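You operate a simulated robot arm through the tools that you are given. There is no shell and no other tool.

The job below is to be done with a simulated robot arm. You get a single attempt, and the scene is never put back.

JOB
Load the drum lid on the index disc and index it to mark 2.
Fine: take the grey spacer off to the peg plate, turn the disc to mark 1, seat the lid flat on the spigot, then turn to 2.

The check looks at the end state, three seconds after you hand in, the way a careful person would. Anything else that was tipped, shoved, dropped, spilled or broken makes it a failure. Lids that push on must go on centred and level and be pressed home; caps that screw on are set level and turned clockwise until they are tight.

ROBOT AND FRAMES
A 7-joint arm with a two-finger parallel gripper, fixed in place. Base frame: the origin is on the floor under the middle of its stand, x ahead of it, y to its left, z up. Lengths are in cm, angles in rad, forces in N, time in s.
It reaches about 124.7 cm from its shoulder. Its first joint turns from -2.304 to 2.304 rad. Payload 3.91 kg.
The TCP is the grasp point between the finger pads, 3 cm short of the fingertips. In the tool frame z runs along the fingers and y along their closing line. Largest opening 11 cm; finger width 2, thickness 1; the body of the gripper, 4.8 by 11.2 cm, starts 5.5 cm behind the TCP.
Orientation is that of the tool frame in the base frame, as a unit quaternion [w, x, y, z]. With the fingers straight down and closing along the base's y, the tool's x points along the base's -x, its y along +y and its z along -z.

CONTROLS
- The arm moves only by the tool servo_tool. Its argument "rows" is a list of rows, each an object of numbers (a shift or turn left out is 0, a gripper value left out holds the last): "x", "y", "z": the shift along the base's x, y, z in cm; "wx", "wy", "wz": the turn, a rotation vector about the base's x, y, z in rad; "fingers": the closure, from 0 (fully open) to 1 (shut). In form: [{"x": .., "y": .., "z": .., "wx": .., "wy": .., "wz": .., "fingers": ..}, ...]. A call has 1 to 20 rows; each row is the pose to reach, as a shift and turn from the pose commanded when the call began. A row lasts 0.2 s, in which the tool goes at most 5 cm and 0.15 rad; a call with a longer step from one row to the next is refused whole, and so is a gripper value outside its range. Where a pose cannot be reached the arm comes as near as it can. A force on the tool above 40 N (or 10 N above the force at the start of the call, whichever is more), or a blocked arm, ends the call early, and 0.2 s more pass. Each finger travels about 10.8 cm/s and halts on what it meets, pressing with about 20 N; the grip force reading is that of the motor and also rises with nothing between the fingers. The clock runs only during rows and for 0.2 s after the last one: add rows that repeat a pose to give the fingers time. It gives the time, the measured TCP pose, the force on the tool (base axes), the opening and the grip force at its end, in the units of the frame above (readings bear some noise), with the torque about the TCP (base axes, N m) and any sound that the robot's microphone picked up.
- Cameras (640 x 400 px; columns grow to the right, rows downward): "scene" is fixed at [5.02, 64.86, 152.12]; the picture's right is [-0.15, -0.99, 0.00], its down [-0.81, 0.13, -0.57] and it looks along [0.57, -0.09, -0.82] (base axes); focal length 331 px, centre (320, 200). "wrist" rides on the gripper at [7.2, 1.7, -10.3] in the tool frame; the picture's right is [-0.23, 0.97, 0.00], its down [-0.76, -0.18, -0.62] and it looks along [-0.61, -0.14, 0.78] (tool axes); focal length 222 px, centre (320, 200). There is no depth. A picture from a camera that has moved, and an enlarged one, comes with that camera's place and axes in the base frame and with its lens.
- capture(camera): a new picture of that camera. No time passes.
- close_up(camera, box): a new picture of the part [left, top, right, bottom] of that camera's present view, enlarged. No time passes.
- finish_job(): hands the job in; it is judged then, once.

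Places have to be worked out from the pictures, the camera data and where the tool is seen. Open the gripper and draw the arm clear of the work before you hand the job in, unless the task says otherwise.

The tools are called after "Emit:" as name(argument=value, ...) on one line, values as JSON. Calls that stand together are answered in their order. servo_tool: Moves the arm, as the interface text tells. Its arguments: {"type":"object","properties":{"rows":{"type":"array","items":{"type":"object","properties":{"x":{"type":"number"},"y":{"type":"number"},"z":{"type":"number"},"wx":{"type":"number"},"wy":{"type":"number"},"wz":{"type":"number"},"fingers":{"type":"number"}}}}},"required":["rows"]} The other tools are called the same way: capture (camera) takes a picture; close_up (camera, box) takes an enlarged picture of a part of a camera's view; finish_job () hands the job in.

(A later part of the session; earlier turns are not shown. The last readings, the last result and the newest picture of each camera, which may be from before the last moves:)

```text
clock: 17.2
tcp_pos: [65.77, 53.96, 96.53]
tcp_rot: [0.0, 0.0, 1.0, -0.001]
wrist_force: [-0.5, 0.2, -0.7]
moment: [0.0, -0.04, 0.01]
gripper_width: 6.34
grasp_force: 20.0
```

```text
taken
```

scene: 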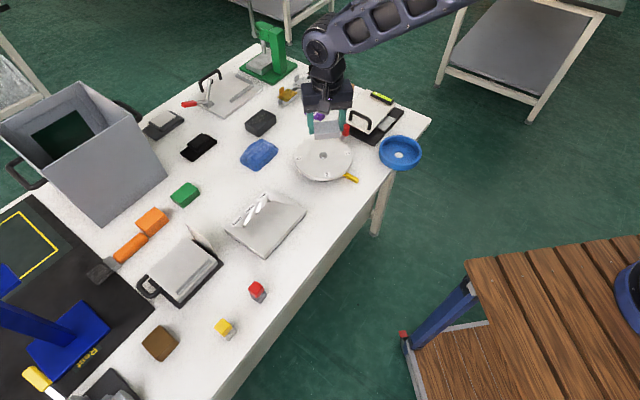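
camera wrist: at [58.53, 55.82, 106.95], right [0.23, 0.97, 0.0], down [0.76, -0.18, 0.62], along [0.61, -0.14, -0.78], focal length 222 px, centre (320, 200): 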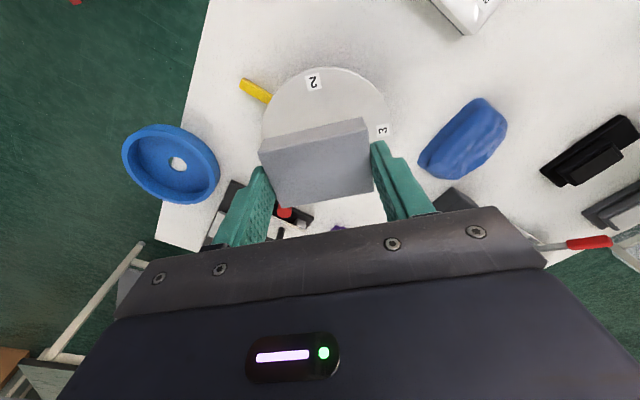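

The spacer is held level. I'll carry it to above the plate at about (50.8, 70.2) and turn 45° to line up with the plate.

Emit:
servo_tool(rows=[{"x": -2.5, "y": 2.7, "wz": 0.13}, {"x": -5, "y": 5.4, "wz": 0.26}, {"x": -7.5, "y": 8.1, "wz": 0.39}, {"x": -10, "y": 10.8, "wz": 0.52}, {"x": -12.5, "y": 13.5, "wz": 0.65}, {"x": -15, "y": 16.3, "wz": 0.785}, {"x": -15, "y": 16.3, "wz": 0.785}])

Emit:
capture(camera="wrist")

Emit:
close_up(camera="wrist", box=[180, 40, 480, 220])

Emit:
close_up(camera="scene", box=[190, 150, 350, 270])

```text
clock: 18.8
tcp_pos: [50.83, 70.24, 96.47]
tcp_rot: [-0.001, -0.383, 0.924, 0.0]
wrist_force: [1.2, 0.5, -1.1]
moment: [-0.01, -0.03, 0.0]
gripper_width: 6.35
grasp_force: 20.4
```

```text
taken
camera wrist: at [44.41, 66.49, 106.81], right [-0.53, 0.85, 0.0], down [0.66, 0.41, 0.62], along [0.53, 0.33, -0.78], focal length 222 px, centre (320, 200)
```

wrist: 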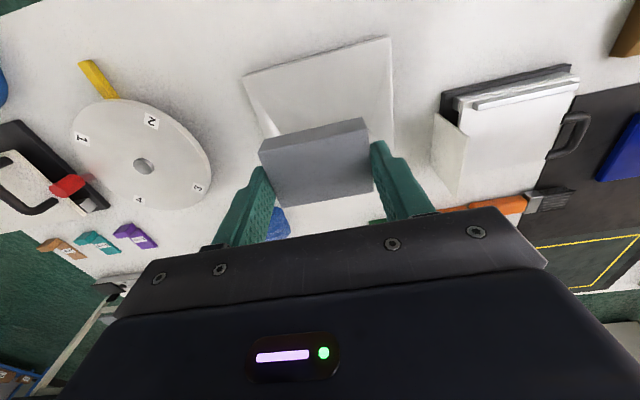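

```text
2.13 times, centred on (330, 130) of wrist
camera zoom: at [44.41, 66.49, 106.81], right [-0.53, 0.85, 0.0], down [0.66, 0.41, 0.62], along [0.53, 0.33, -0.78], focal length 474 px, centre (299, 349)
```

zoom: 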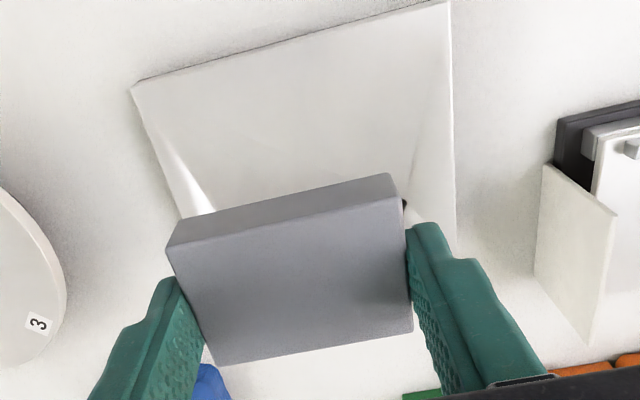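

```text
3.33 times, centred on (270, 210) of scene
camera zoom: at [5.02, 64.86, 152.12], right [-0.15, -0.99, 0.0], down [-0.81, 0.13, -0.57], along [0.57, -0.09, -0.82], focal length 1102 px, centre (487, 167)
```

zoom: 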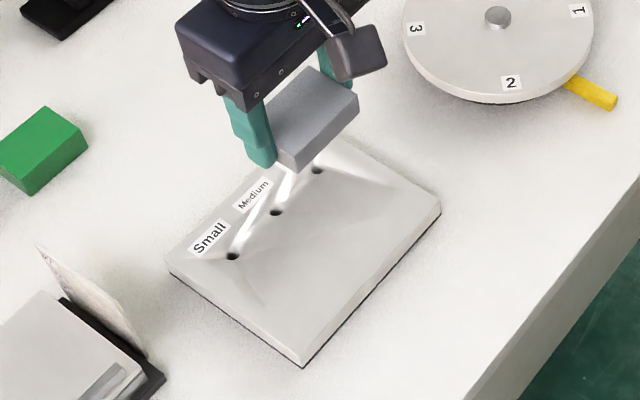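

The plate is flat, with corners agreeing with my estimates; the spacer is over its free area. I'll lower toward it, with contact expected at TCP z≈81.

Emit:
servo_tool(rows=[{"x": 0.2, "y": 0.2, "z": -3}, {"x": 0.2, "y": 0.2, "z": -6}, {"x": 0.2, "y": 0.2, "z": -9}, {"x": 0.2, "y": 0.2, "z": -11.5}, {"x": 0.2, "y": 0.2, "z": -13}, {"x": 0.2, "y": 0.2, "z": -13}])

Emit:
close_up(camera="wrist", box=[180, 40, 480, 220])

Emit:
close_up(camera="scene", box=[200, 170, 320, 260])

```text
clock: 20.2
tcp_pos: [51.14, 70.47, 83.56]
tcp_rot: [0.0, -0.383, 0.924, 0.0]
wrist_force: [-0.4, 0.0, -1.5]
moment: [0.01, 0.01, 0.04]
gripper_width: 6.34
grasp_force: 20.1
```

```text
2.13 times, centred on (330, 130) of wrist
camera zoom: at [44.74, 66.68, 93.9], right [-0.53, 0.85, 0.0], down [0.66, 0.41, 0.62], along [0.53, 0.33, -0.78], focal length 474 px, centre (299, 349)
```

zoom: 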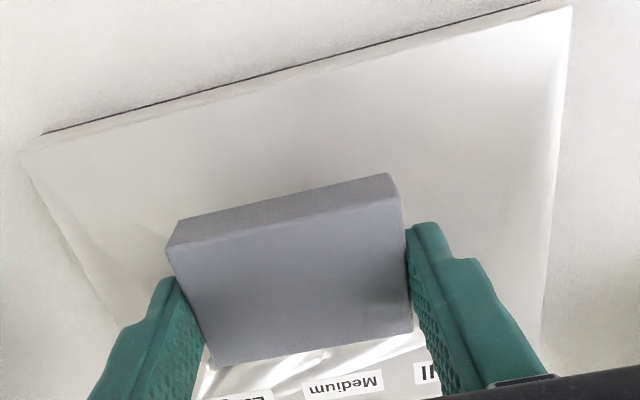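

```text
4.44 times, centred on (260, 215) of scene
camera zoom: at [5.02, 64.86, 152.12], right [-0.15, -0.99, 0.0], down [-0.81, 0.13, -0.57], along [0.57, -0.09, -0.82], focal length 1470 px, centre (587, 133)
```

zoom: 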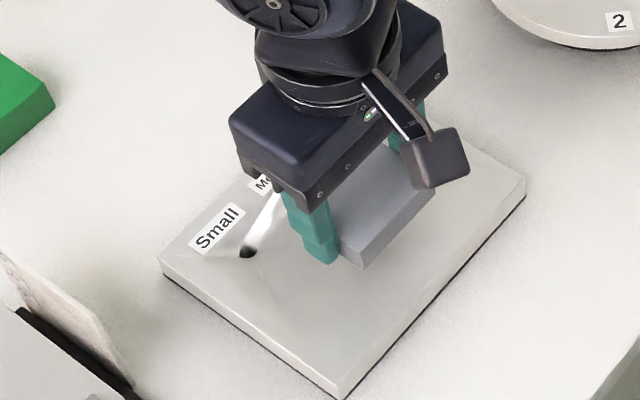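

It is about 2–3 cm above the plate. I'll lower in small steps and watch the vertical force.

Emit:
servo_tool(rows=[{"z": -0.5}, {"z": -1.0}, {"z": -1.4}, {"z": -1.7}, {"z": -1.9}, {"z": -2.0}, {"z": -2.1}, {"z": -2.2}])

Emit:
close_up(camera="scene", box=[200, 170, 320, 260])

```text
clock: 22.0
tcp_pos: [51.11, 70.6, 81.49]
tcp_rot: [0.001, -0.383, 0.924, 0.0]
wrist_force: [0.7, 0.1, 0.6]
moment: [-0.05, -0.03, -0.01]
gripper_width: 6.33
grasp_force: 19.6
```

```text
4.44 times, centred on (260, 215) of scene
camera zoom: at [5.02, 64.86, 152.12], right [-0.15, -0.99, 0.0], down [-0.81, 0.13, -0.57], along [0.57, -0.09, -0.82], focal length 1470 px, centre (587, 133)
```

zoom: 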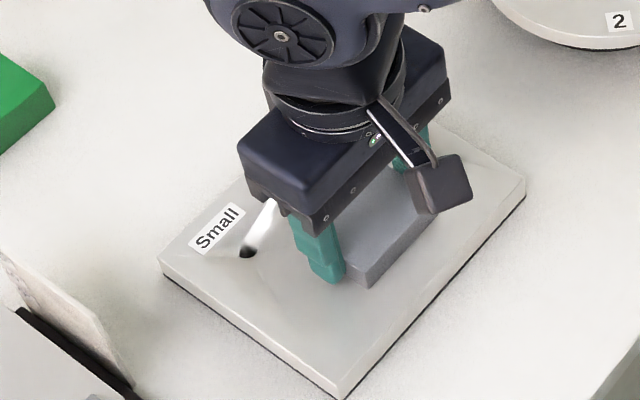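

No contact yet at TCP 81.5. I'll continue down in 1 mm steps.

Emit:
servo_tool(rows=[{"z": -0.1}, {"z": -0.2}, {"z": -0.3}, {"z": -0.4}])

Emit:
close_up(camera="wrist", box=[230, 80, 420, 220])

```text
clock: 23.0
tcp_pos: [51.0, 70.61, 81.35]
tcp_rot: [0.0, -0.383, 0.924, -0.001]
wrist_force: [3.1, 1.6, 20.9]
moment: [-0.17, -0.2, 0.03]
gripper_width: 6.33
grasp_force: 20.7
```

```text
2.86 times, centred on (325, 150) of wrist
camera zoom: at [44.72, 66.72, 91.51], right [-0.53, 0.85, 0.0], down [0.66, 0.41, 0.62], along [0.53, 0.33, -0.78], focal length 635 px, centre (306, 343)
```

zoom: 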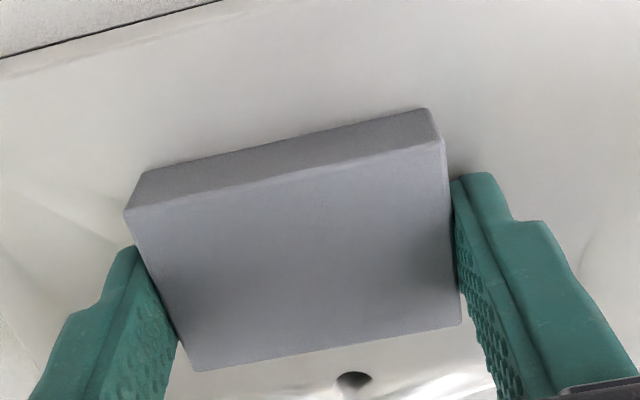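

Contact: 21 N upward at TCP 81.35. I'll ease off slightly, then open the fingers.

Emit:
servo_tool(rows=[{"z": 0.1}, {"z": 0.2}, {"z": 0.2}])

```text
clock: 23.8
tcp_pos: [51.01, 70.48, 81.13]
tcp_rot: [0.0, -0.383, 0.924, 0.001]
wrist_force: [0.7, 3.1, 9.0]
moment: [0.22, -0.17, 0.03]
gripper_width: 6.33
grasp_force: 20.1
```

The load is down to 9 N. Now I open the fingers gradually and then lift straight up.

Emit:
servo_tool(rows=[{"fingers": 0.4}, {"fingers": 0.35}, {"fingers": 0.28}, {"fingers": 0.2}, {"fingers": 0.2}])

Emit:
close_up(camera="wrist", box=[180, 60, 460, 220])

```text
clock: 25.0
tcp_pos: [51.09, 70.54, 81.18]
tcp_rot: [0.0, -0.383, 0.924, -0.001]
wrist_force: [-0.1, 0.2, 0.0]
moment: [-0.01, -0.02, -0.01]
gripper_width: 8.81
grasp_force: 0.2
```

```text
2.29 times, centred on (320, 140) of wrist
camera zoom: at [44.75, 66.71, 91.52], right [-0.53, 0.85, 0.0], down [0.66, 0.41, 0.62], along [0.53, 0.33, -0.78], focal length 508 px, centre (320, 337)
```

zoom: 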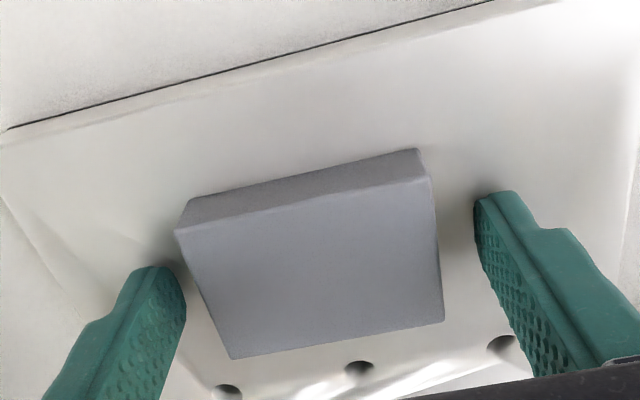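

The spacer sits flat on the plate, released. I'll lift away and swing over to above the red knob, turning the tool so its closing line is tangential there.

Emit:
servo_tool(rows=[{"z": 2}, {"z": 6}, {"z": 11}, {"z": 16}, {"z": 19}, {"z": 19}])

Emit:
capture(camera="scene")

Emit:
servo_tool(rows=[{"x": 2, "y": -2, "wz": -0.14, "fingers": 0.0}, {"x": 5, "y": -4.5, "wz": -0.28}, {"x": 8, "y": -7, "wz": -0.42}, {"x": 11, "y": -9.5, "wz": -0.56}, {"x": 14, "y": -12, "wz": -0.7}, {"x": 17, "y": -14.5, "wz": -0.84}, {"x": 20, "y": -17, "wz": -0.98}, {"x": 23, "y": -19.5, "wz": -1.12}, {"x": 26, "y": -22, "wz": -1.26}, {"x": 28, "y": -24, "wz": -1.4}, {"x": 28.5, "y": -25.2, "wz": -1.535}, {"x": 28.5, "y": -25.2, "wz": -1.535}])

Emit:
capture(camera="wrist")

Emit:
capture(camera="scene")

```text
clock: 26.4
tcp_pos: [50.89, 70.44, 100.32]
tcp_rot: [0.001, -0.382, 0.924, 0.0]
wrist_force: [0.5, 0.3, -0.4]
moment: [0.03, -0.02, -0.01]
gripper_width: 8.8
grasp_force: 0.2
```

```text
taken
```

scene: 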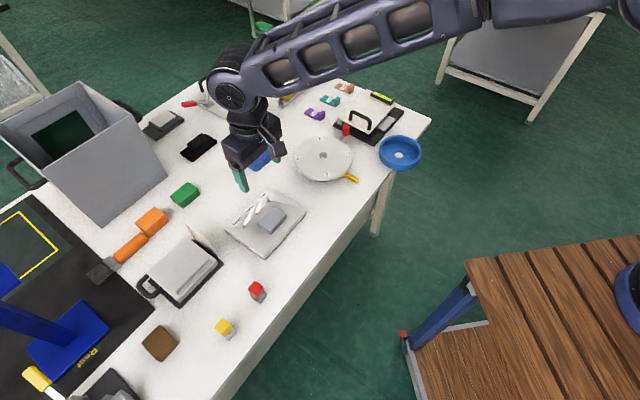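

```text
clock: 29.0
tcp_pos: [79.68, 45.33, 100.2]
tcp_rot: [-0.001, 0.367, 0.93, 0.0]
wrist_force: [0.6, 0.1, 0.1]
moment: [-0.04, 0.05, 0.01]
gripper_width: 10.98
grasp_force: 0.2
```

```text
taken
camera wrist: at [75.48, 51.61, 110.55], right [0.83, 0.56, 0.0], down [0.43, -0.65, 0.62], along [0.35, -0.52, -0.78], focal length 222 px, centre (320, 200)
```

wrist: 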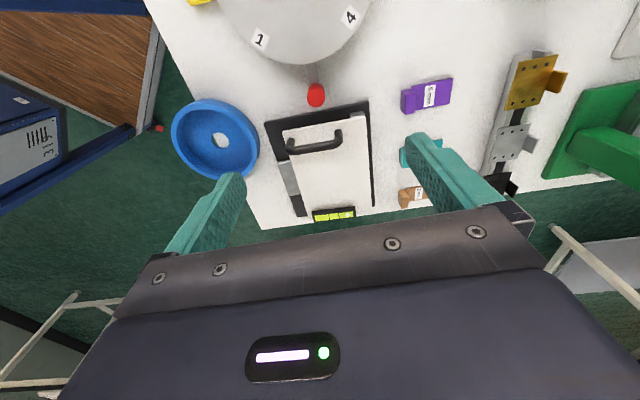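

```text
taken
```

scene: 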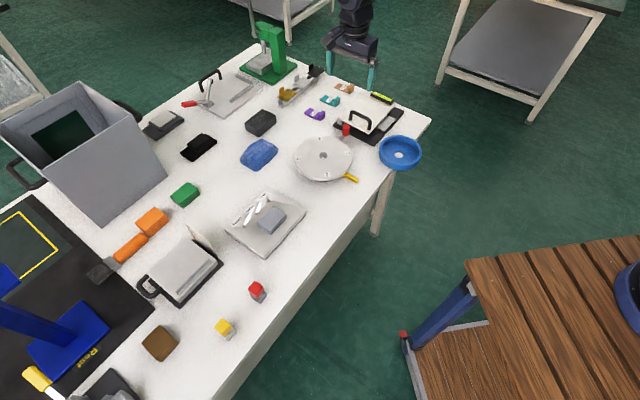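

The spacer rests on the plate as intended. Now a close look at the red knob and the handle/plate next to it from this pose.

Emit:
close_up(camera="wrist", box=[240, 40, 400, 160])

Emit:
close_up(camera="wrist", box=[160, 60, 400, 240])

Emit:
close_up(camera="scene", box=[300, 90, 440, 190])

```text
3.33 times, centred on (320, 100) of wrist
camera zoom: at [75.48, 51.61, 110.55], right [0.83, 0.56, 0.0], down [0.43, -0.65, 0.62], along [0.35, -0.52, -0.78], focal length 740 px, centre (320, 533)
```

zoom: 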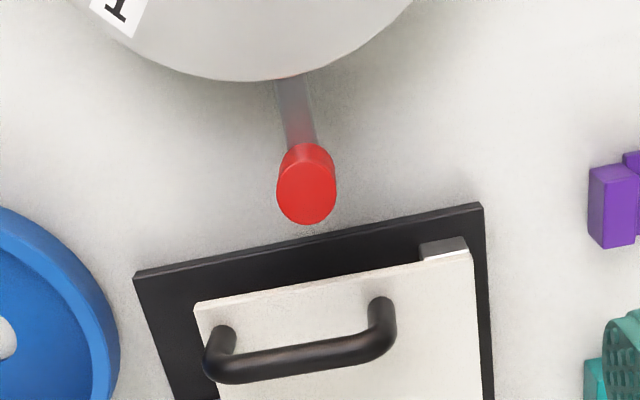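

```text
2.22 times, centred on (280, 150) of wrist
camera zoom: at [75.48, 51.61, 110.55], right [0.83, 0.56, 0.0], down [0.43, -0.65, 0.62], along [0.35, -0.52, -0.78], focal length 494 px, centre (409, 311)
```

zoom: 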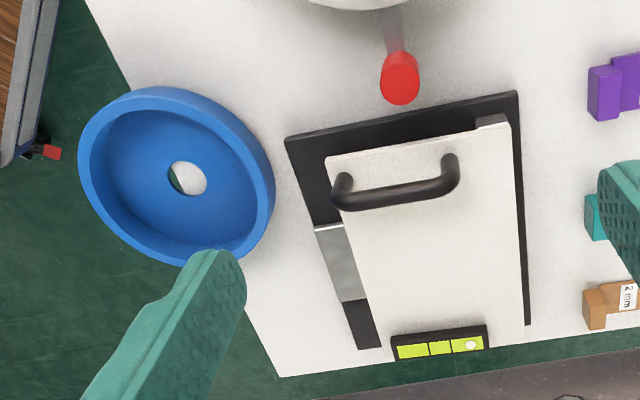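

```text
4.00 times, centred on (370, 140) of scene
camera zoom: at [5.02, 64.86, 152.12], right [-0.15, -0.99, 0.0], down [-0.81, 0.13, -0.57], along [0.57, -0.09, -0.82], focal length 1323 px, centre (120, 440)
```

zoom: 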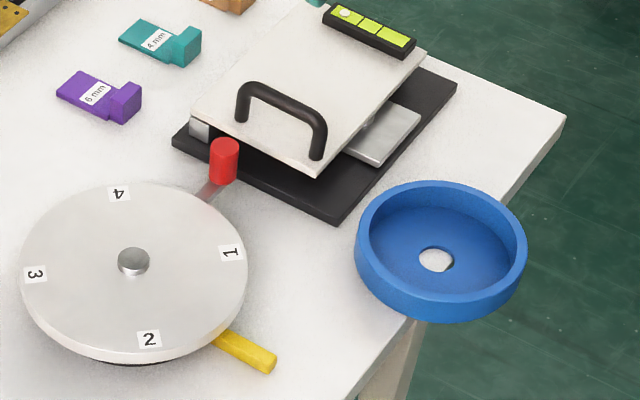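

Knob top is at about (79.2, 45.5, 82) and 2.1 cm wide, at −45° from the disc centre, radius ≈11.7; the neighbouring plate and handle are about 4 cm further out. I'll descend partway over the knob and re-measure.

Emit:
servo_tool(rows=[{"x": -0.3, "y": 0.1, "z": -3}, {"x": -0.5, "y": 0.2, "z": -6}, {"x": -0.5, "y": 0.2, "z": -9}, {"x": -0.5, "y": 0.2, "z": -11}, {"x": -0.5, "y": 0.2, "z": -11}])

Emit:
capture(camera="wrist")

Emit:
close_up(camera="wrist", box=[230, 60, 410, 210])

Emit:
close_up(camera="scene", box=[300, 90, 440, 190])

```text
clock: 30.2
tcp_pos: [79.17, 45.53, 89.28]
tcp_rot: [0.0, 0.367, 0.93, 0.0]
wrist_force: [0.3, -0.3, 0.1]
moment: [-0.02, -0.02, 0.03]
gripper_width: 10.99
grasp_force: 0.0
```

```text
taken
camera wrist: at [74.96, 51.85, 99.47], right [0.83, 0.56, 0.0], down [0.44, -0.65, 0.62], along [0.35, -0.52, -0.78], focal length 222 px, centre (320, 200)
```

wrist: 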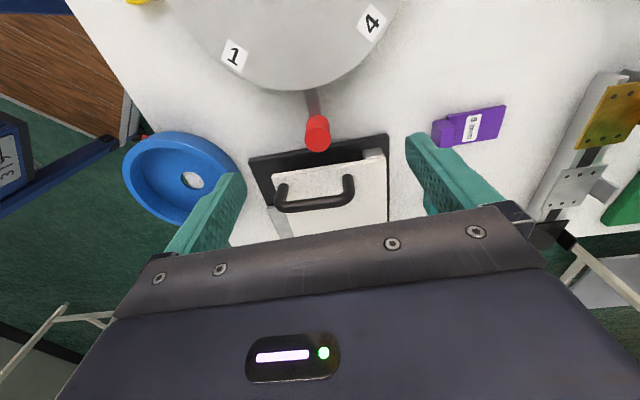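

```text
2.67 times, centred on (320, 135) of wrist
camera zoom: at [74.96, 51.85, 99.47], right [0.83, 0.56, 0.0], down [0.44, -0.65, 0.62], along [0.35, -0.52, -0.78], focal length 592 px, centre (320, 373)
```

zoom: 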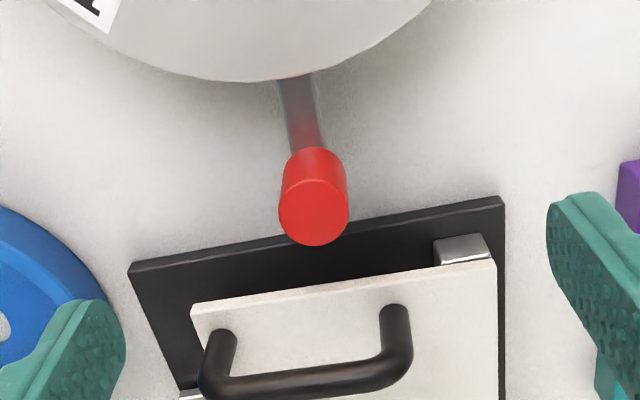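

```text
4.00 times, centred on (370, 140) of scene
camera zoom: at [5.02, 64.86, 152.12], right [-0.15, -0.99, 0.0], down [-0.81, 0.13, -0.57], along [0.57, -0.09, -0.82], focal length 1323 px, centre (120, 440)
```

zoom: 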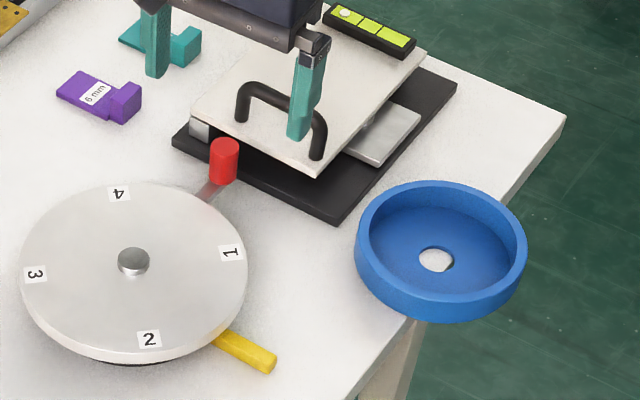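

Re-measured knob: centre ≈(79.25, 45.1), top z≈81.1. I'll narrow the opening to about 4.5 cm and lower the fingers around it, tips to about z 79.

Emit:
servo_tool(rows=[{"x": 0.08, "y": -0.4, "fingers": 0.59}, {"x": 0.08, "y": -0.4, "z": -1}, {"x": 0.08, "y": -0.4, "z": -3}, {"x": 0.08, "y": -0.4, "z": -4.5}, {"x": 0.08, "y": -0.4, "z": -4.5}])

Emit:
close_up(camera="wrist", box=[200, 60, 440, 240])

Emit:
close_up(camera="scene", box=[300, 90, 420, 180])

```text
clock: 31.4
tcp_pos: [79.12, 45.02, 84.82]
tcp_rot: [0.0, 0.367, 0.93, 0.0]
wrist_force: [-0.6, 0.1, 0.1]
moment: [-0.03, 0.02, -0.01]
gripper_width: 4.5
grasp_force: 0.0
```

```text
2.22 times, centred on (320, 150) of wrist
camera zoom: at [74.91, 51.37, 95.09], right [0.83, 0.56, 0.0], down [0.44, -0.65, 0.62], along [0.35, -0.52, -0.78], focal length 494 px, centre (320, 311)
```

zoom: 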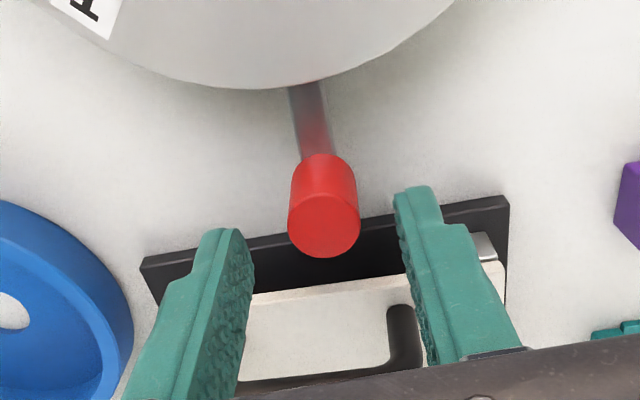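

```text
4.44 times, centred on (360, 135) of scene
camera zoom: at [5.02, 64.86, 152.12], right [-0.15, -0.99, 0.0], down [-0.81, 0.13, -0.57], along [0.57, -0.09, -0.82], focal length 1470 px, centre (142, 489)
```

zoom: 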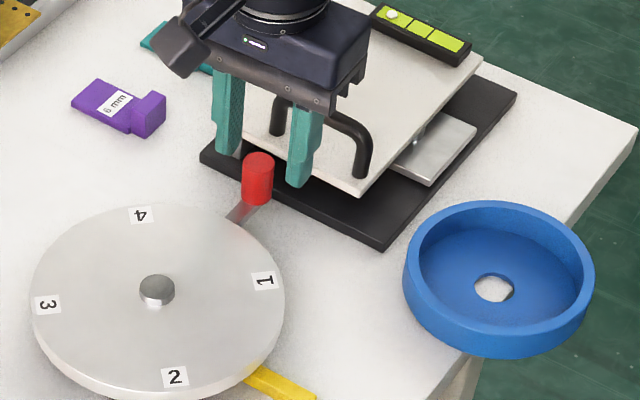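

The fingers straddle the knob with the tool centre within 2 mm of it. I'll lower to the knob's height and close to a loose cage around it.

Emit:
servo_tool(rows=[{"x": 0.13, "y": 0.14, "z": -1}, {"x": 0.13, "y": 0.14, "z": -2}, {"x": 0.13, "y": 0.14, "z": -2.8}, {"x": 0.13, "y": 0.14, "z": -2.8, "fingers": 0.7}, {"x": 0.13, "y": 0.14, "z": -2.8, "fingers": 0.755}, {"x": 0.13, "y": 0.14, "z": -2.8, "fingers": 0.755}])

Emit:
close_up(camera="wrist", box=[200, 60, 440, 240])

Emit:
close_up(camera="scene", box=[300, 90, 420, 180])

```text
clock: 32.8
tcp_pos: [79.2, 45.1, 81.78]
tcp_rot: [0.001, 0.367, 0.93, 0.0]
wrist_force: [0.6, 0.1, -0.9]
moment: [-0.02, -0.03, 0.04]
gripper_width: 2.68
grasp_force: 0.0
```

```text
2.22 times, centred on (320, 150) of wrist
camera zoom: at [75.09, 51.49, 92.18], right [0.83, 0.56, 0.0], down [0.44, -0.65, 0.62], along [0.35, -0.52, -0.78], focal length 494 px, centre (320, 311)
```

zoom: 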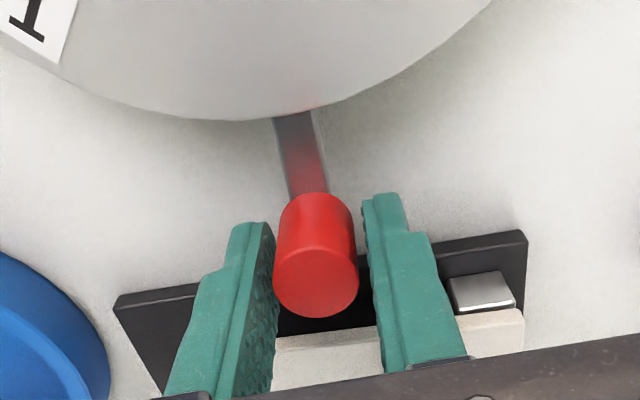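

```text
4.44 times, centred on (360, 135) of scene
camera zoom: at [5.02, 64.86, 152.12], right [-0.15, -0.99, 0.0], down [-0.81, 0.13, -0.57], along [0.57, -0.09, -0.82], focal length 1470 px, centre (142, 489)
```

zoom: 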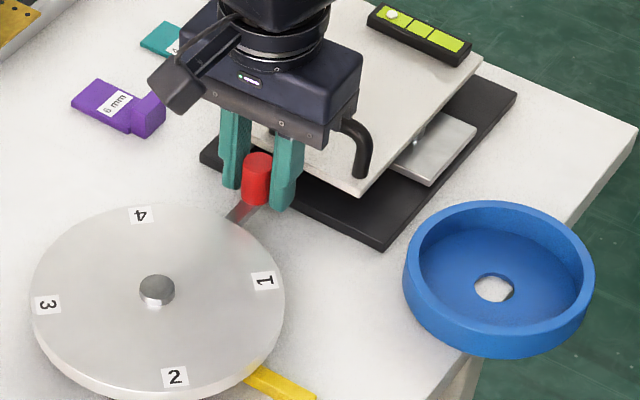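

The knob is caged, and nothing is touched. I'll test by pushing it 10° clockwise along its arc and check that the disc turns while the yellow bar stays.

Emit:
servo_tool(rows=[{"x": -0.4, "y": -0.35, "wz": -0.044}, {"x": -0.8, "y": -0.67, "wz": -0.087}, {"x": -1.23, "y": -0.98, "wz": -0.131}, {"x": -1.65, "y": -1.27, "wz": -0.1745}, {"x": -1.65, "y": -1.27, "wz": -0.1745}])

Emit:
close_up(camera="scene", box=[280, 90, 420, 195])

Emit:
close_up(camera="wrist", box=[200, 60, 440, 240])

```text
clock: 34.0
tcp_pos: [77.58, 43.98, 82.08]
tcp_rot: [0.0, 0.446, 0.895, 0.0]
wrist_force: [-0.1, 0.5, -0.8]
moment: [0.0, 0.02, -0.02]
gripper_width: 2.7
grasp_force: 0.1
```

```text
3.81 times, centred on (350, 142) of scene
camera zoom: at [5.02, 64.86, 152.12], right [-0.15, -0.99, 0.0], down [-0.81, 0.13, -0.57], along [0.57, -0.09, -0.82], focal length 1260 px, centre (206, 419)
```

zoom: 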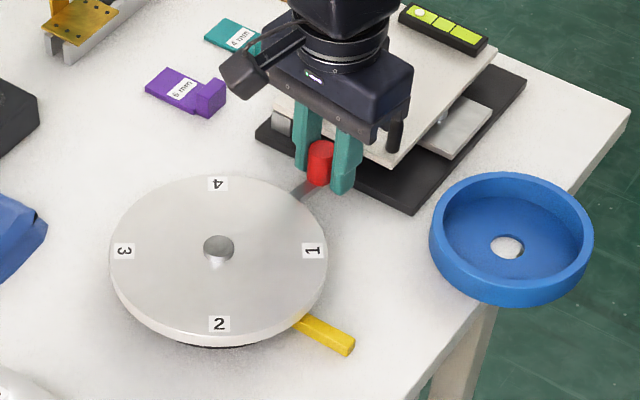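

```text
2.22 times, centred on (320, 150) of wrist
camera zoom: at [74.6, 50.87, 92.29], right [0.91, 0.4, 0.0], down [0.32, -0.72, 0.62], along [0.25, -0.57, -0.78], focal length 494 px, centre (320, 311)
```

zoom: 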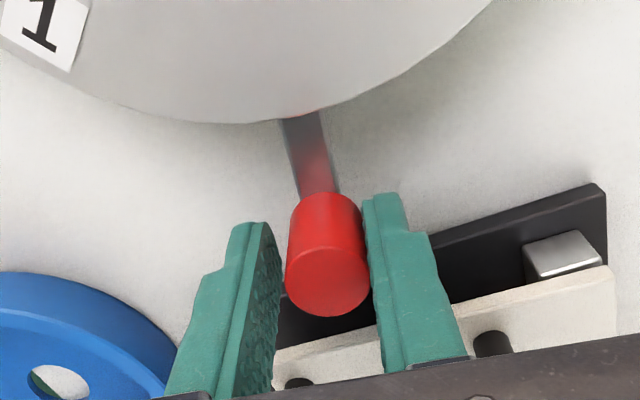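

The disc turns freely with the red knob, and the yellow pointer stays fixed, so the reading is confirmed. I'll continue clockwise about 31° toward mark 1 at the pointer and then check alignment.

Emit:
servo_tool(rows=[{"x": -0.45, "y": -0.28, "wz": -0.044}, {"x": -0.9, "y": -0.53, "wz": -0.087}, {"x": -1.37, "y": -0.76, "wz": -0.131}, {"x": -1.84, "y": -0.98, "wz": -0.1745}, {"x": -2.33, "y": -1.17, "wz": -0.218}, {"x": -2.82, "y": -1.34, "wz": -0.262}, {"x": -3.32, "y": -1.49, "wz": -0.305}, {"x": -3.83, "y": -1.62, "wz": -0.349}, {"x": -4.34, "y": -1.72, "wz": -0.393}, {"x": -4.86, "y": -1.81, "wz": -0.436}, {"x": -5.37, "y": -1.87, "wz": -0.48}, {"x": -5.89, "y": -1.9, "wz": -0.524}, {"x": -5.89, "y": -1.9, "wz": -0.524}])

Emit:
close_up(camera="scene", box=[280, 100, 420, 200])

Emit:
capture(camera="wrist")

```text
clock: 36.8
tcp_pos: [71.64, 42.03, 82.02]
tcp_rot: [0.0, 0.663, 0.749, 0.0]
wrist_force: [-0.4, 0.0, -1.6]
moment: [0.04, 0.0, 0.03]
gripper_width: 2.71
grasp_force: 0.0
```

```text
4.00 times, centred on (350, 150) of scene
camera zoom: at [5.02, 64.86, 152.12], right [-0.15, -0.99, 0.0], down [-0.81, 0.13, -0.57], along [0.57, -0.09, -0.82], focal length 1323 px, centre (200, 400)
```

zoom: 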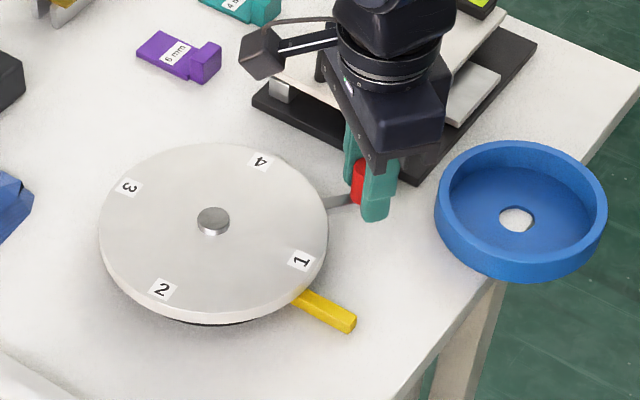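

```text
taken
camera wrist: at [72.51, 49.57, 92.25], right [0.99, -0.11, 0.0], down [-0.08, -0.78, 0.62], along [-0.07, -0.62, -0.78], focal length 222 px, centre (320, 200)
```

wrist: 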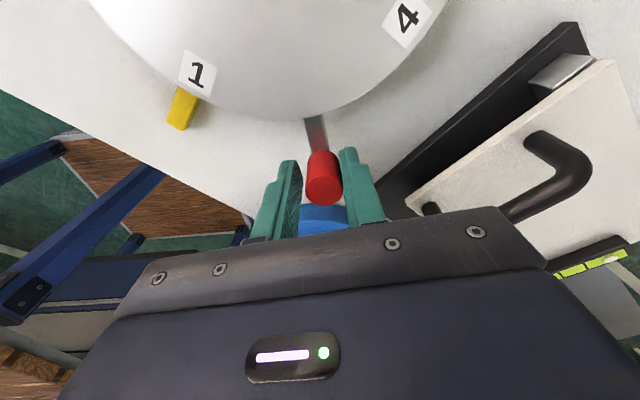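

Mark 1 is now at about −129°, needing roughly 6° more to reach the pointer at −135°. I'll nudge on along the arc.

Emit:
servo_tool(rows=[{"x": -0.45, "y": -0.02, "wz": -0.037}, {"x": -0.9, "y": -0.02, "wz": -0.075}, {"x": -1.34, "y": 0.0, "wz": -0.112}, {"x": -1.34, "y": 0.0, "wz": -0.112}])

Emit:
close_up(camera="scene", box=[290, 120, 370, 190])

Emit:
close_up(camera="wrist", box=[120, 20, 380, 210])

```text
clock: 37.8
tcp_pos: [70.36, 42.01, 81.86]
tcp_rot: [0.001, 0.704, 0.71, 0.001]
wrist_force: [2.9, 3.0, 0.4]
moment: [0.0, -0.02, 0.03]
gripper_width: 2.88
grasp_force: 2.2
```

```text
5.71 times, centred on (330, 155) of scene
camera zoom: at [5.02, 64.86, 152.12], right [-0.15, -0.99, 0.0], down [-0.81, 0.13, -0.57], along [0.57, -0.09, -0.82], focal length 1890 px, centre (263, 457)
```

zoom: 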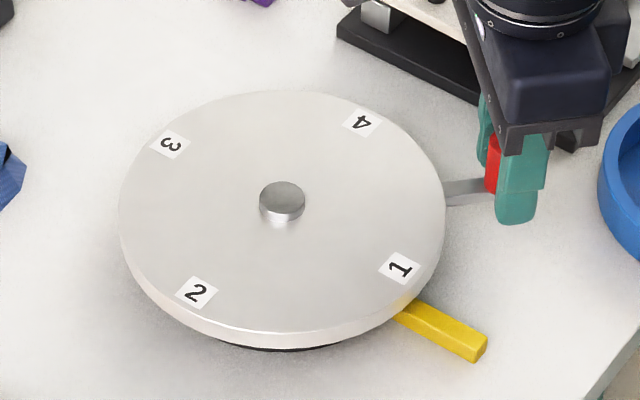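

```text
2.11 times, centred on (250, 115) of wrist
camera zoom: at [71.96, 49.41, 92.22], right [0.98, -0.22, 0.0], down [-0.17, -0.76, 0.62], along [-0.14, -0.61, -0.78], focal length 468 px, centre (467, 379)
```

zoom: 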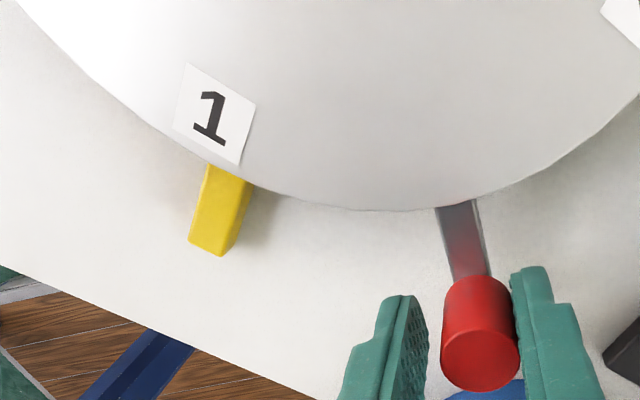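

By scene geometry mark 1 is at about −135°, on the yellow pointer. I'll open the cage, lift clear and look again to verify it stays.

Emit:
servo_tool(rows=[{"x": 0.15, "fingers": 0.7}, {"x": 0.15, "fingers": 0.6}, {"x": 0.15, "z": 1}, {"x": 0.15, "z": 4}, {"x": 0.15, "z": 8}, {"x": 0.15, "z": 12}, {"x": 0.15, "z": 16}, {"x": 0.15, "z": 16}])

Emit:
close_up(camera="scene", box=[290, 120, 370, 190])

Emit:
capture(camera="wrist")

Emit:
capture(camera="scene")

```text
clock: 39.6
tcp_pos: [70.67, 41.78, 97.93]
tcp_rot: [0.0, 0.703, 0.711, 0.0]
wrist_force: [0.4, -0.2, -0.3]
moment: [0.03, -0.01, -0.01]
gripper_width: 4.39
grasp_force: 0.1
```

```text
5.71 times, centred on (330, 155) of scene
camera zoom: at [5.02, 64.86, 152.12], right [-0.15, -0.99, 0.0], down [-0.81, 0.13, -0.57], along [0.57, -0.09, -0.82], focal length 1890 px, centre (263, 457)
```

zoom: 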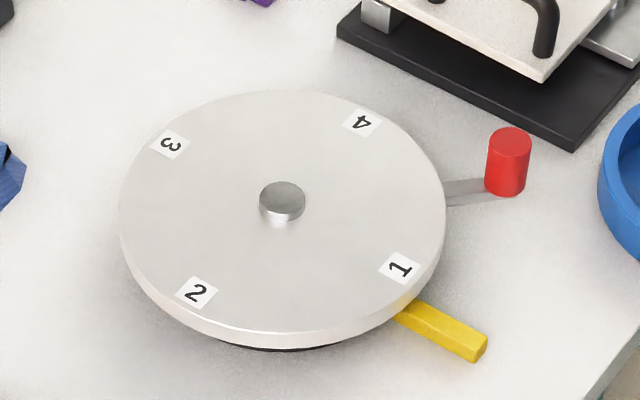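

```text
taken
camera wrist: at [72.26, 49.27, 108.15], right [0.98, -0.22, 0.0], down [-0.17, -0.76, 0.62], along [-0.14, -0.61, -0.78], focal length 222 px, centre (320, 200)
```

wrist: 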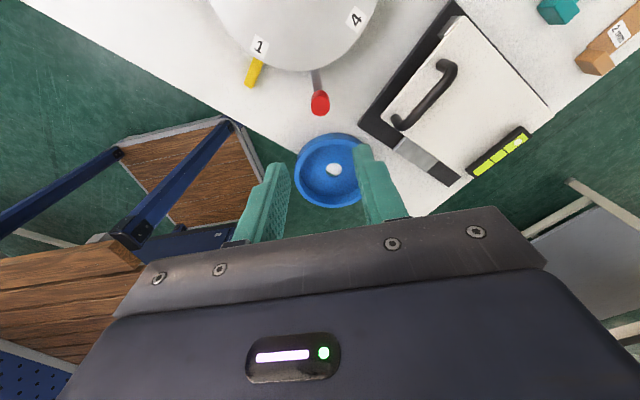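

```text
taken
```

scene: 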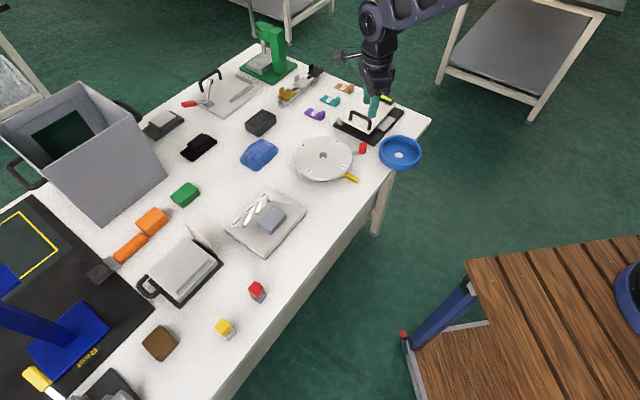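

Mark 1 stays on the pointer. Now the lid: I'll zoom on it from here to measure its centre, wall and height.

Emit:
close_up(camera="wrist", box=[260, 90, 420, 220])

Emit:
close_up(camera="scene", box=[360, 120, 440, 185])

```text
3.08 times, centred on (340, 155) of wrist
camera zoom: at [72.26, 49.27, 108.15], right [0.98, -0.22, 0.0], down [-0.17, -0.76, 0.62], along [-0.14, -0.61, -0.78], focal length 684 px, centre (258, 338)
```

zoom: 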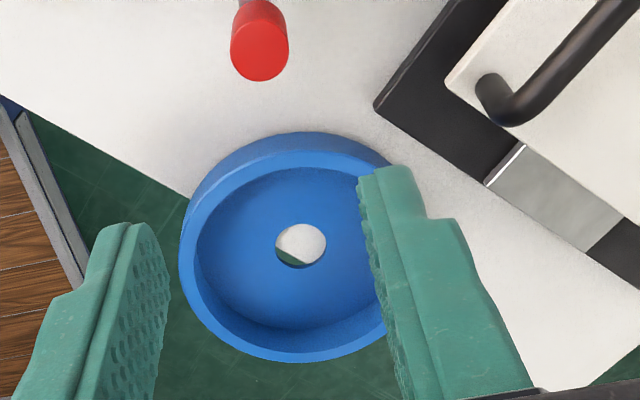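

```text
6.15 times, centred on (400, 152) of scene
camera zoom: at [5.02, 64.86, 152.12], right [-0.15, -0.99, 0.0], down [-0.81, 0.13, -0.57], along [0.57, -0.09, -0.82], focal length 2035 px, centre (-172, 492)
```

zoom: 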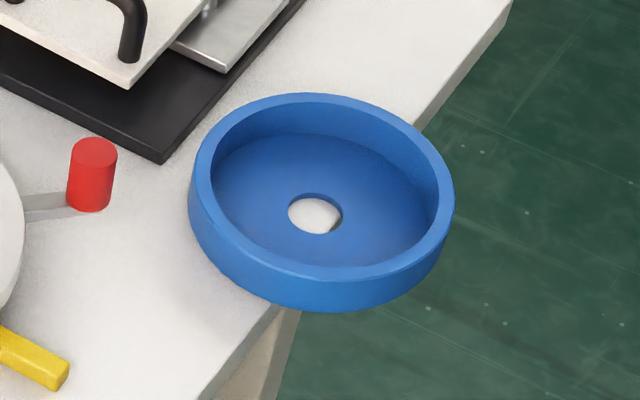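

The lid is ~12.6 cm across, ~2.3 cm tall with a ~1.1 cm wall, centre near (70.3, 29.8). I'll turn to closing along y and hover over its +y rim (the side resting on the table) for a closer measurement.

Emit:
servo_tool(rows=[{"y": -0.5, "wz": 0.14}, {"y": -1, "wz": 0.28}, {"y": -1.5, "wz": 0.42}, {"y": -2, "wz": 0.56}, {"y": -2.5, "wz": 0.7}, {"y": -3, "wz": 0.84}, {"y": -3.5, "wz": 0.98}, {"y": -4, "wz": 1.12}, {"y": -4.5, "wz": 1.26}, {"y": -5, "z": -1, "wz": 1.4}, {"y": -5.7, "z": -3, "wz": 1.54}, {"y": -6.2, "z": -6, "wz": 1.56}, {"y": -6.2, "z": -6, "wz": 1.56}])

Emit:
capture(camera="wrist")

Emit:
close_up(camera="wrist", box=[150, 60, 420, 230])

Emit:
close_up(camera="scene", box=[350, 100, 450, 180])

```text
clock: 42.4
tcp_pos: [70.64, 35.93, 91.83]
tcp_rot: [0.0, -0.001, 1.0, 0.0]
wrist_force: [-0.1, -0.7, 0.0]
moment: [0.02, -0.03, 0.01]
gripper_width: 4.39
grasp_force: 0.0
```

```text
taken
camera wrist: at [63.38, 37.71, 102.17], right [0.23, 0.97, 0.0], down [0.76, -0.18, 0.62], along [0.61, -0.14, -0.78], focal length 222 px, centre (320, 200)
```

wrist: 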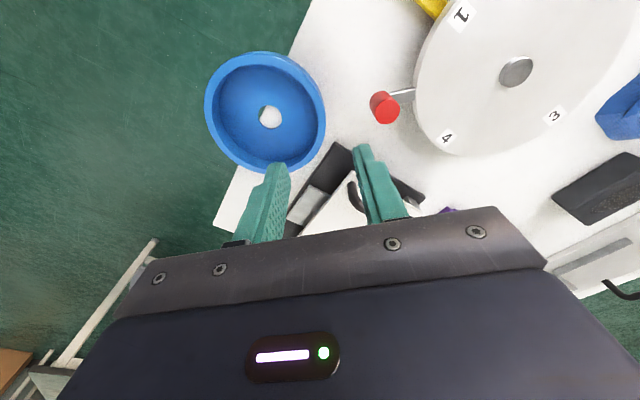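

```text
2.35 times, centred on (285, 145) of wrist
camera zoom: at [63.38, 37.71, 102.17], right [0.23, 0.97, 0.0], down [0.76, -0.18, 0.62], along [0.61, -0.14, -0.78], focal length 523 px, centre (402, 329)
```

zoom: 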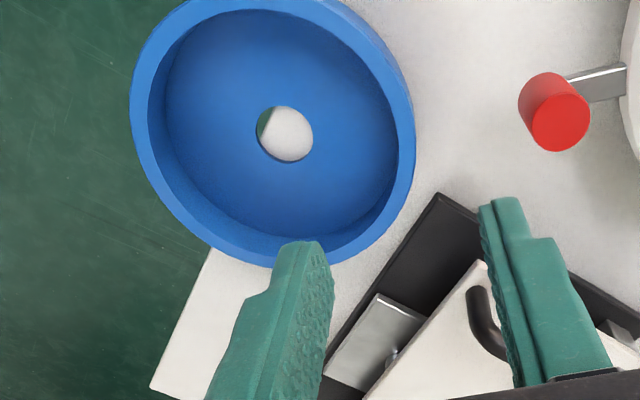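

```text
5.00 times, centred on (400, 140) of scene
camera zoom: at [5.02, 64.86, 152.12], right [-0.15, -0.99, 0.0], down [-0.81, 0.13, -0.57], along [0.57, -0.09, -0.82], focal length 1654 px, centre (-80, 500)
```

zoom: 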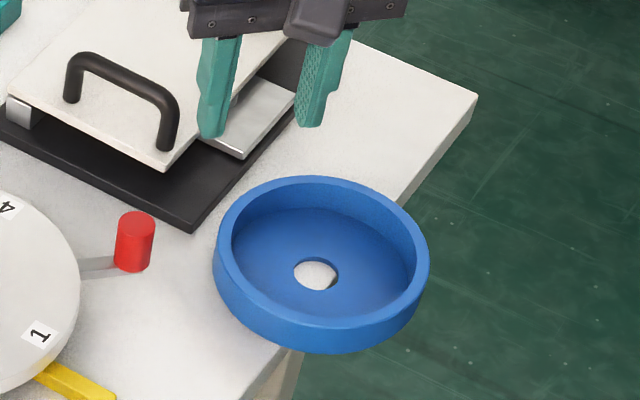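

Stereo gives the lid's floor hole near (70.3, 30.3) but its height is uncertain to a few mm. I'll touch the bare table at about (64.5, 40.5) with closed fingers to get the table height by force.

Emit:
servo_tool(rows=[{"x": -2, "y": 1.5, "fingers": 1.0}, {"x": -4, "y": 3, "fingers": 1.0}, {"x": -6.1, "y": 4.6}, {"x": -6.1, "y": 4.6, "z": -4}, {"x": -6.1, "y": 4.6, "z": -8}, {"x": -6.1, "y": 4.6, "z": -10.5}, {"x": -6.1, "y": 4.6, "z": -10.5}])

Emit:
close_up(camera="scene", box=[320, 110, 420, 190])

Emit:
capture(camera="wrist")

```text
clock: 44.0
tcp_pos: [64.45, 40.64, 81.54]
tcp_rot: [0.0, 0.0, 1.0, -0.001]
wrist_force: [0.4, 0.0, -0.2]
moment: [0.02, 0.01, -0.02]
gripper_width: 0.01
grasp_force: 20.4
```

```text
5.00 times, centred on (370, 150) of scene
camera zoom: at [5.02, 64.86, 152.12], right [-0.15, -0.99, 0.0], down [-0.81, 0.13, -0.57], along [0.57, -0.09, -0.82], focal length 1654 px, centre (70, 450)
```

zoom: 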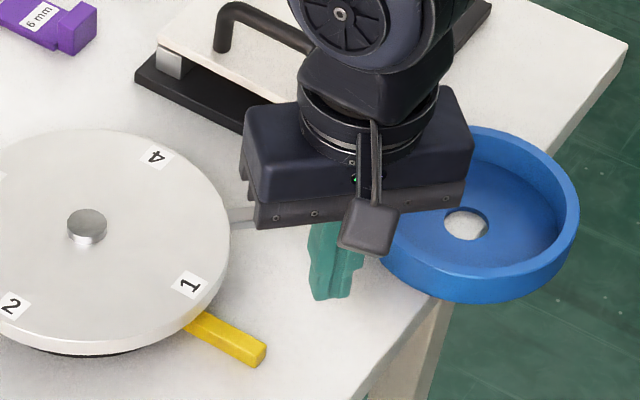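

```text
taken
camera wrist: at [57.24, 42.41, 91.89], right [0.23, 0.97, 0.0], down [0.76, -0.18, 0.62], along [0.61, -0.14, -0.78], focal length 222 px, centre (320, 200)
```

wrist: 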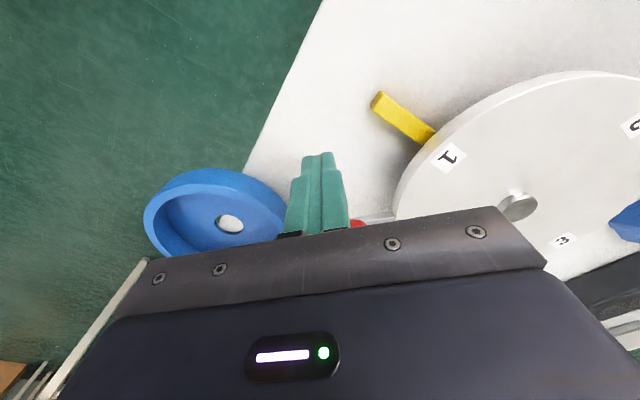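

Fingertips at z≈78.5 over bare table. Lowering in small steps to feel for the surface.

Emit:
servo_tool(rows=[{"z": -0.8}, {"z": -1.4}, {"z": -1.8}, {"z": -2.0}, {"z": -2.2}, {"z": -2.4}, {"z": -2.5}])

```text
clock: 45.6
tcp_pos: [64.47, 40.39, 78.91]
tcp_rot: [0.0, 0.001, 1.0, 0.0]
wrist_force: [-1.7, -1.4, 12.4]
moment: [-0.08, 0.18, -0.06]
gripper_width: 0.0
grasp_force: 19.9
```

Contact at TCP ≈79.0 with 12 N, so the table top is about z 76.0–76.1 in tool terms. I'll back off in two small steps to refine where contact ends.

Emit:
servo_tool(rows=[{"z": 0.1}, {"z": 0.1}])

Emit:
servo_tool(rows=[{"z": 0.1}, {"z": 0.1}])

```text
clock: 46.2
tcp_pos: [64.63, 40.37, 79.0]
tcp_rot: [0.0, 0.0, 1.0, 0.0]
wrist_force: [-3.7, -2.0, 6.1]
moment: [-0.04, 0.09, 0.0]
gripper_width: 0.02
grasp_force: 19.9
```

```text
clock: 46.8
tcp_pos: [64.45, 40.56, 79.1]
tcp_rot: [0.0, 0.0, 1.0, -0.001]
wrist_force: [0.0, 0.1, -0.6]
moment: [-0.04, -0.04, 0.03]
gripper_width: 0.0
grasp_force: 19.8
```

Table top is at z≈76.15, so the lid floor top is near 76.85 and its rim top near 78.4; lid centre (70.27, 30.44). I'll rise, open to 3.6 cm, move over the +y rim and lower to just above it for a check.

Emit:
servo_tool(rows=[{"z": 3}, {"z": 7}, {"z": 11, "fingers": 0.673}, {"x": 2, "y": -1.5, "z": 11}, {"x": 4, "y": -3, "z": 11}, {"x": 5.75, "y": -4.35, "z": 11}, {"x": 5.75, "y": -4.35, "z": 8}, {"x": 5.75, "y": -4.35, "z": 5}, {"x": 5.75, "y": -4.35, "z": 5}])

Emit:
capture(camera="wrist")

Emit:
close_up(camera="wrist", box=[150, 70, 420, 240])

Emit:
close_up(camera="scene", box=[350, 100, 450, 180])

```text
clock: 48.8
tcp_pos: [70.19, 35.88, 83.97]
tcp_rot: [0.0, 0.001, 1.0, 0.0]
wrist_force: [-0.2, -1.0, 0.1]
moment: [-0.01, -0.03, -0.02]
gripper_width: 3.61
grasp_force: 0.0
```

```text
taken
camera wrist: at [62.84, 37.74, 94.3], right [0.23, 0.97, 0.0], down [0.76, -0.18, 0.62], along [0.61, -0.14, -0.78], focal length 222 px, centre (320, 200)
```

wrist: 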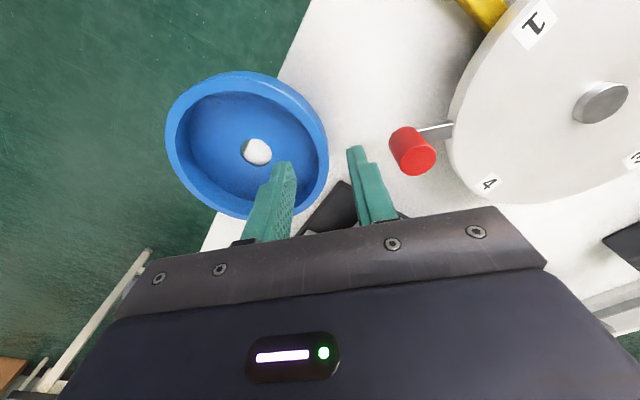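

```text
2.35 times, centred on (285, 155) of wrist
camera zoom: at [62.84, 37.74, 94.3], right [0.23, 0.97, 0.0], down [0.76, -0.18, 0.62], along [0.61, -0.14, -0.78], focal length 523 px, centre (402, 306)
```

zoom: 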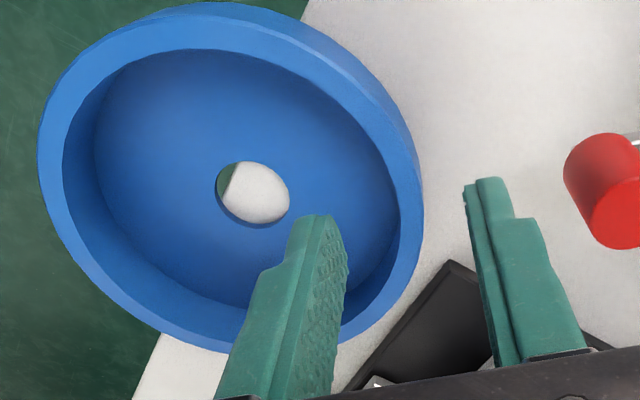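

```text
5.00 times, centred on (400, 140) of scene
camera zoom: at [5.02, 64.86, 152.12], right [-0.15, -0.99, 0.0], down [-0.81, 0.13, -0.57], along [0.57, -0.09, -0.82], focal length 1654 px, centre (-80, 500)
```

zoom: 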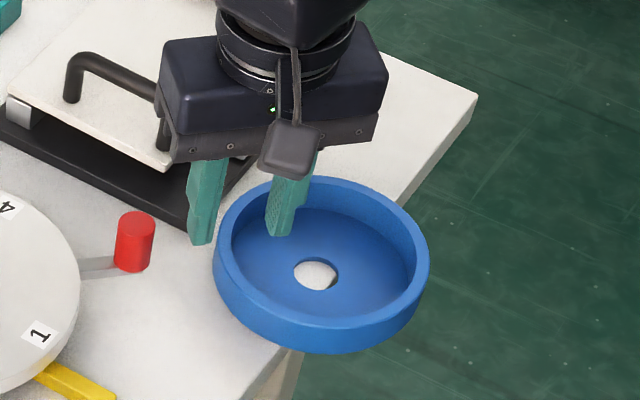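

Refined lid centre (70.15, 30.5), wall between radius 5.3 and 6.2. I'll shift 0.3 cm in y to centre the wall between the fingers and lower so the tips are just above the lid floor.

Emit:
servo_tool(rows=[{"y": 0.32}, {"y": 0.32, "z": -1}, {"y": 0.32, "z": -2}, {"y": 0.32, "z": -3}, {"y": 0.32, "z": -3.4}, {"y": 0.32, "z": -3.7}, {"y": 0.32, "z": -3.7}])

Emit:
close_up(camera="wrist", box=[150, 70, 420, 240])

Emit:
close_up(camera="scene", box=[360, 115, 430, 175])

```text
clock: 50.4
tcp_pos: [70.1, 36.32, 80.39]
tcp_rot: [0.0, 0.0, 1.0, 0.0]
wrist_force: [-0.1, 0.4, -0.9]
moment: [-0.01, 0.04, -0.01]
gripper_width: 3.58
grasp_force: 0.1
```

```text
2.35 times, centred on (285, 155) of wrist
camera zoom: at [62.86, 38.16, 90.72], right [0.23, 0.97, 0.0], down [0.76, -0.18, 0.62], along [0.61, -0.14, -0.78], focal length 523 px, centre (402, 306)
```

zoom: 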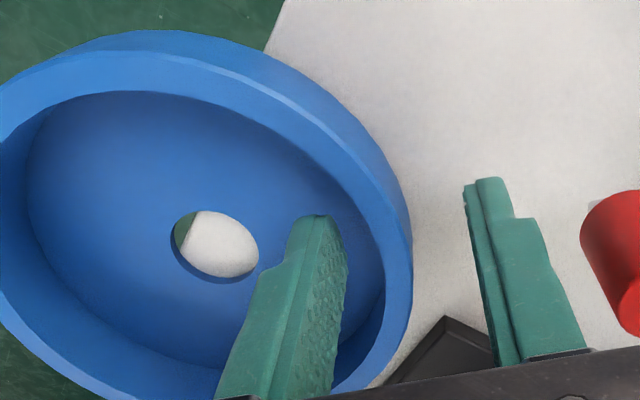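

```text
6.67 times, centred on (395, 145) of scene
camera zoom: at [5.02, 64.86, 152.12], right [-0.15, -0.99, 0.0], down [-0.81, 0.13, -0.57], along [0.57, -0.09, -0.82], focal length 2205 px, centre (-180, 567)
```

zoom: 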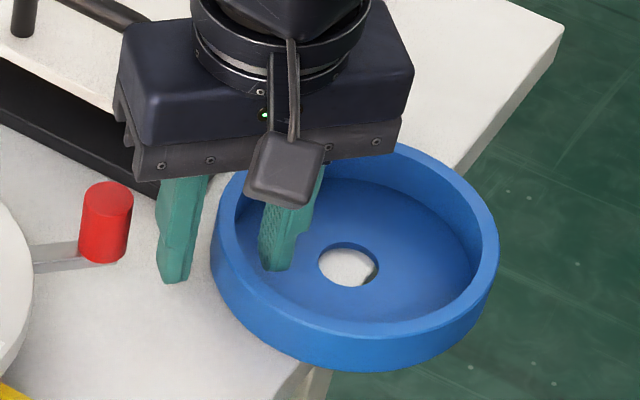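

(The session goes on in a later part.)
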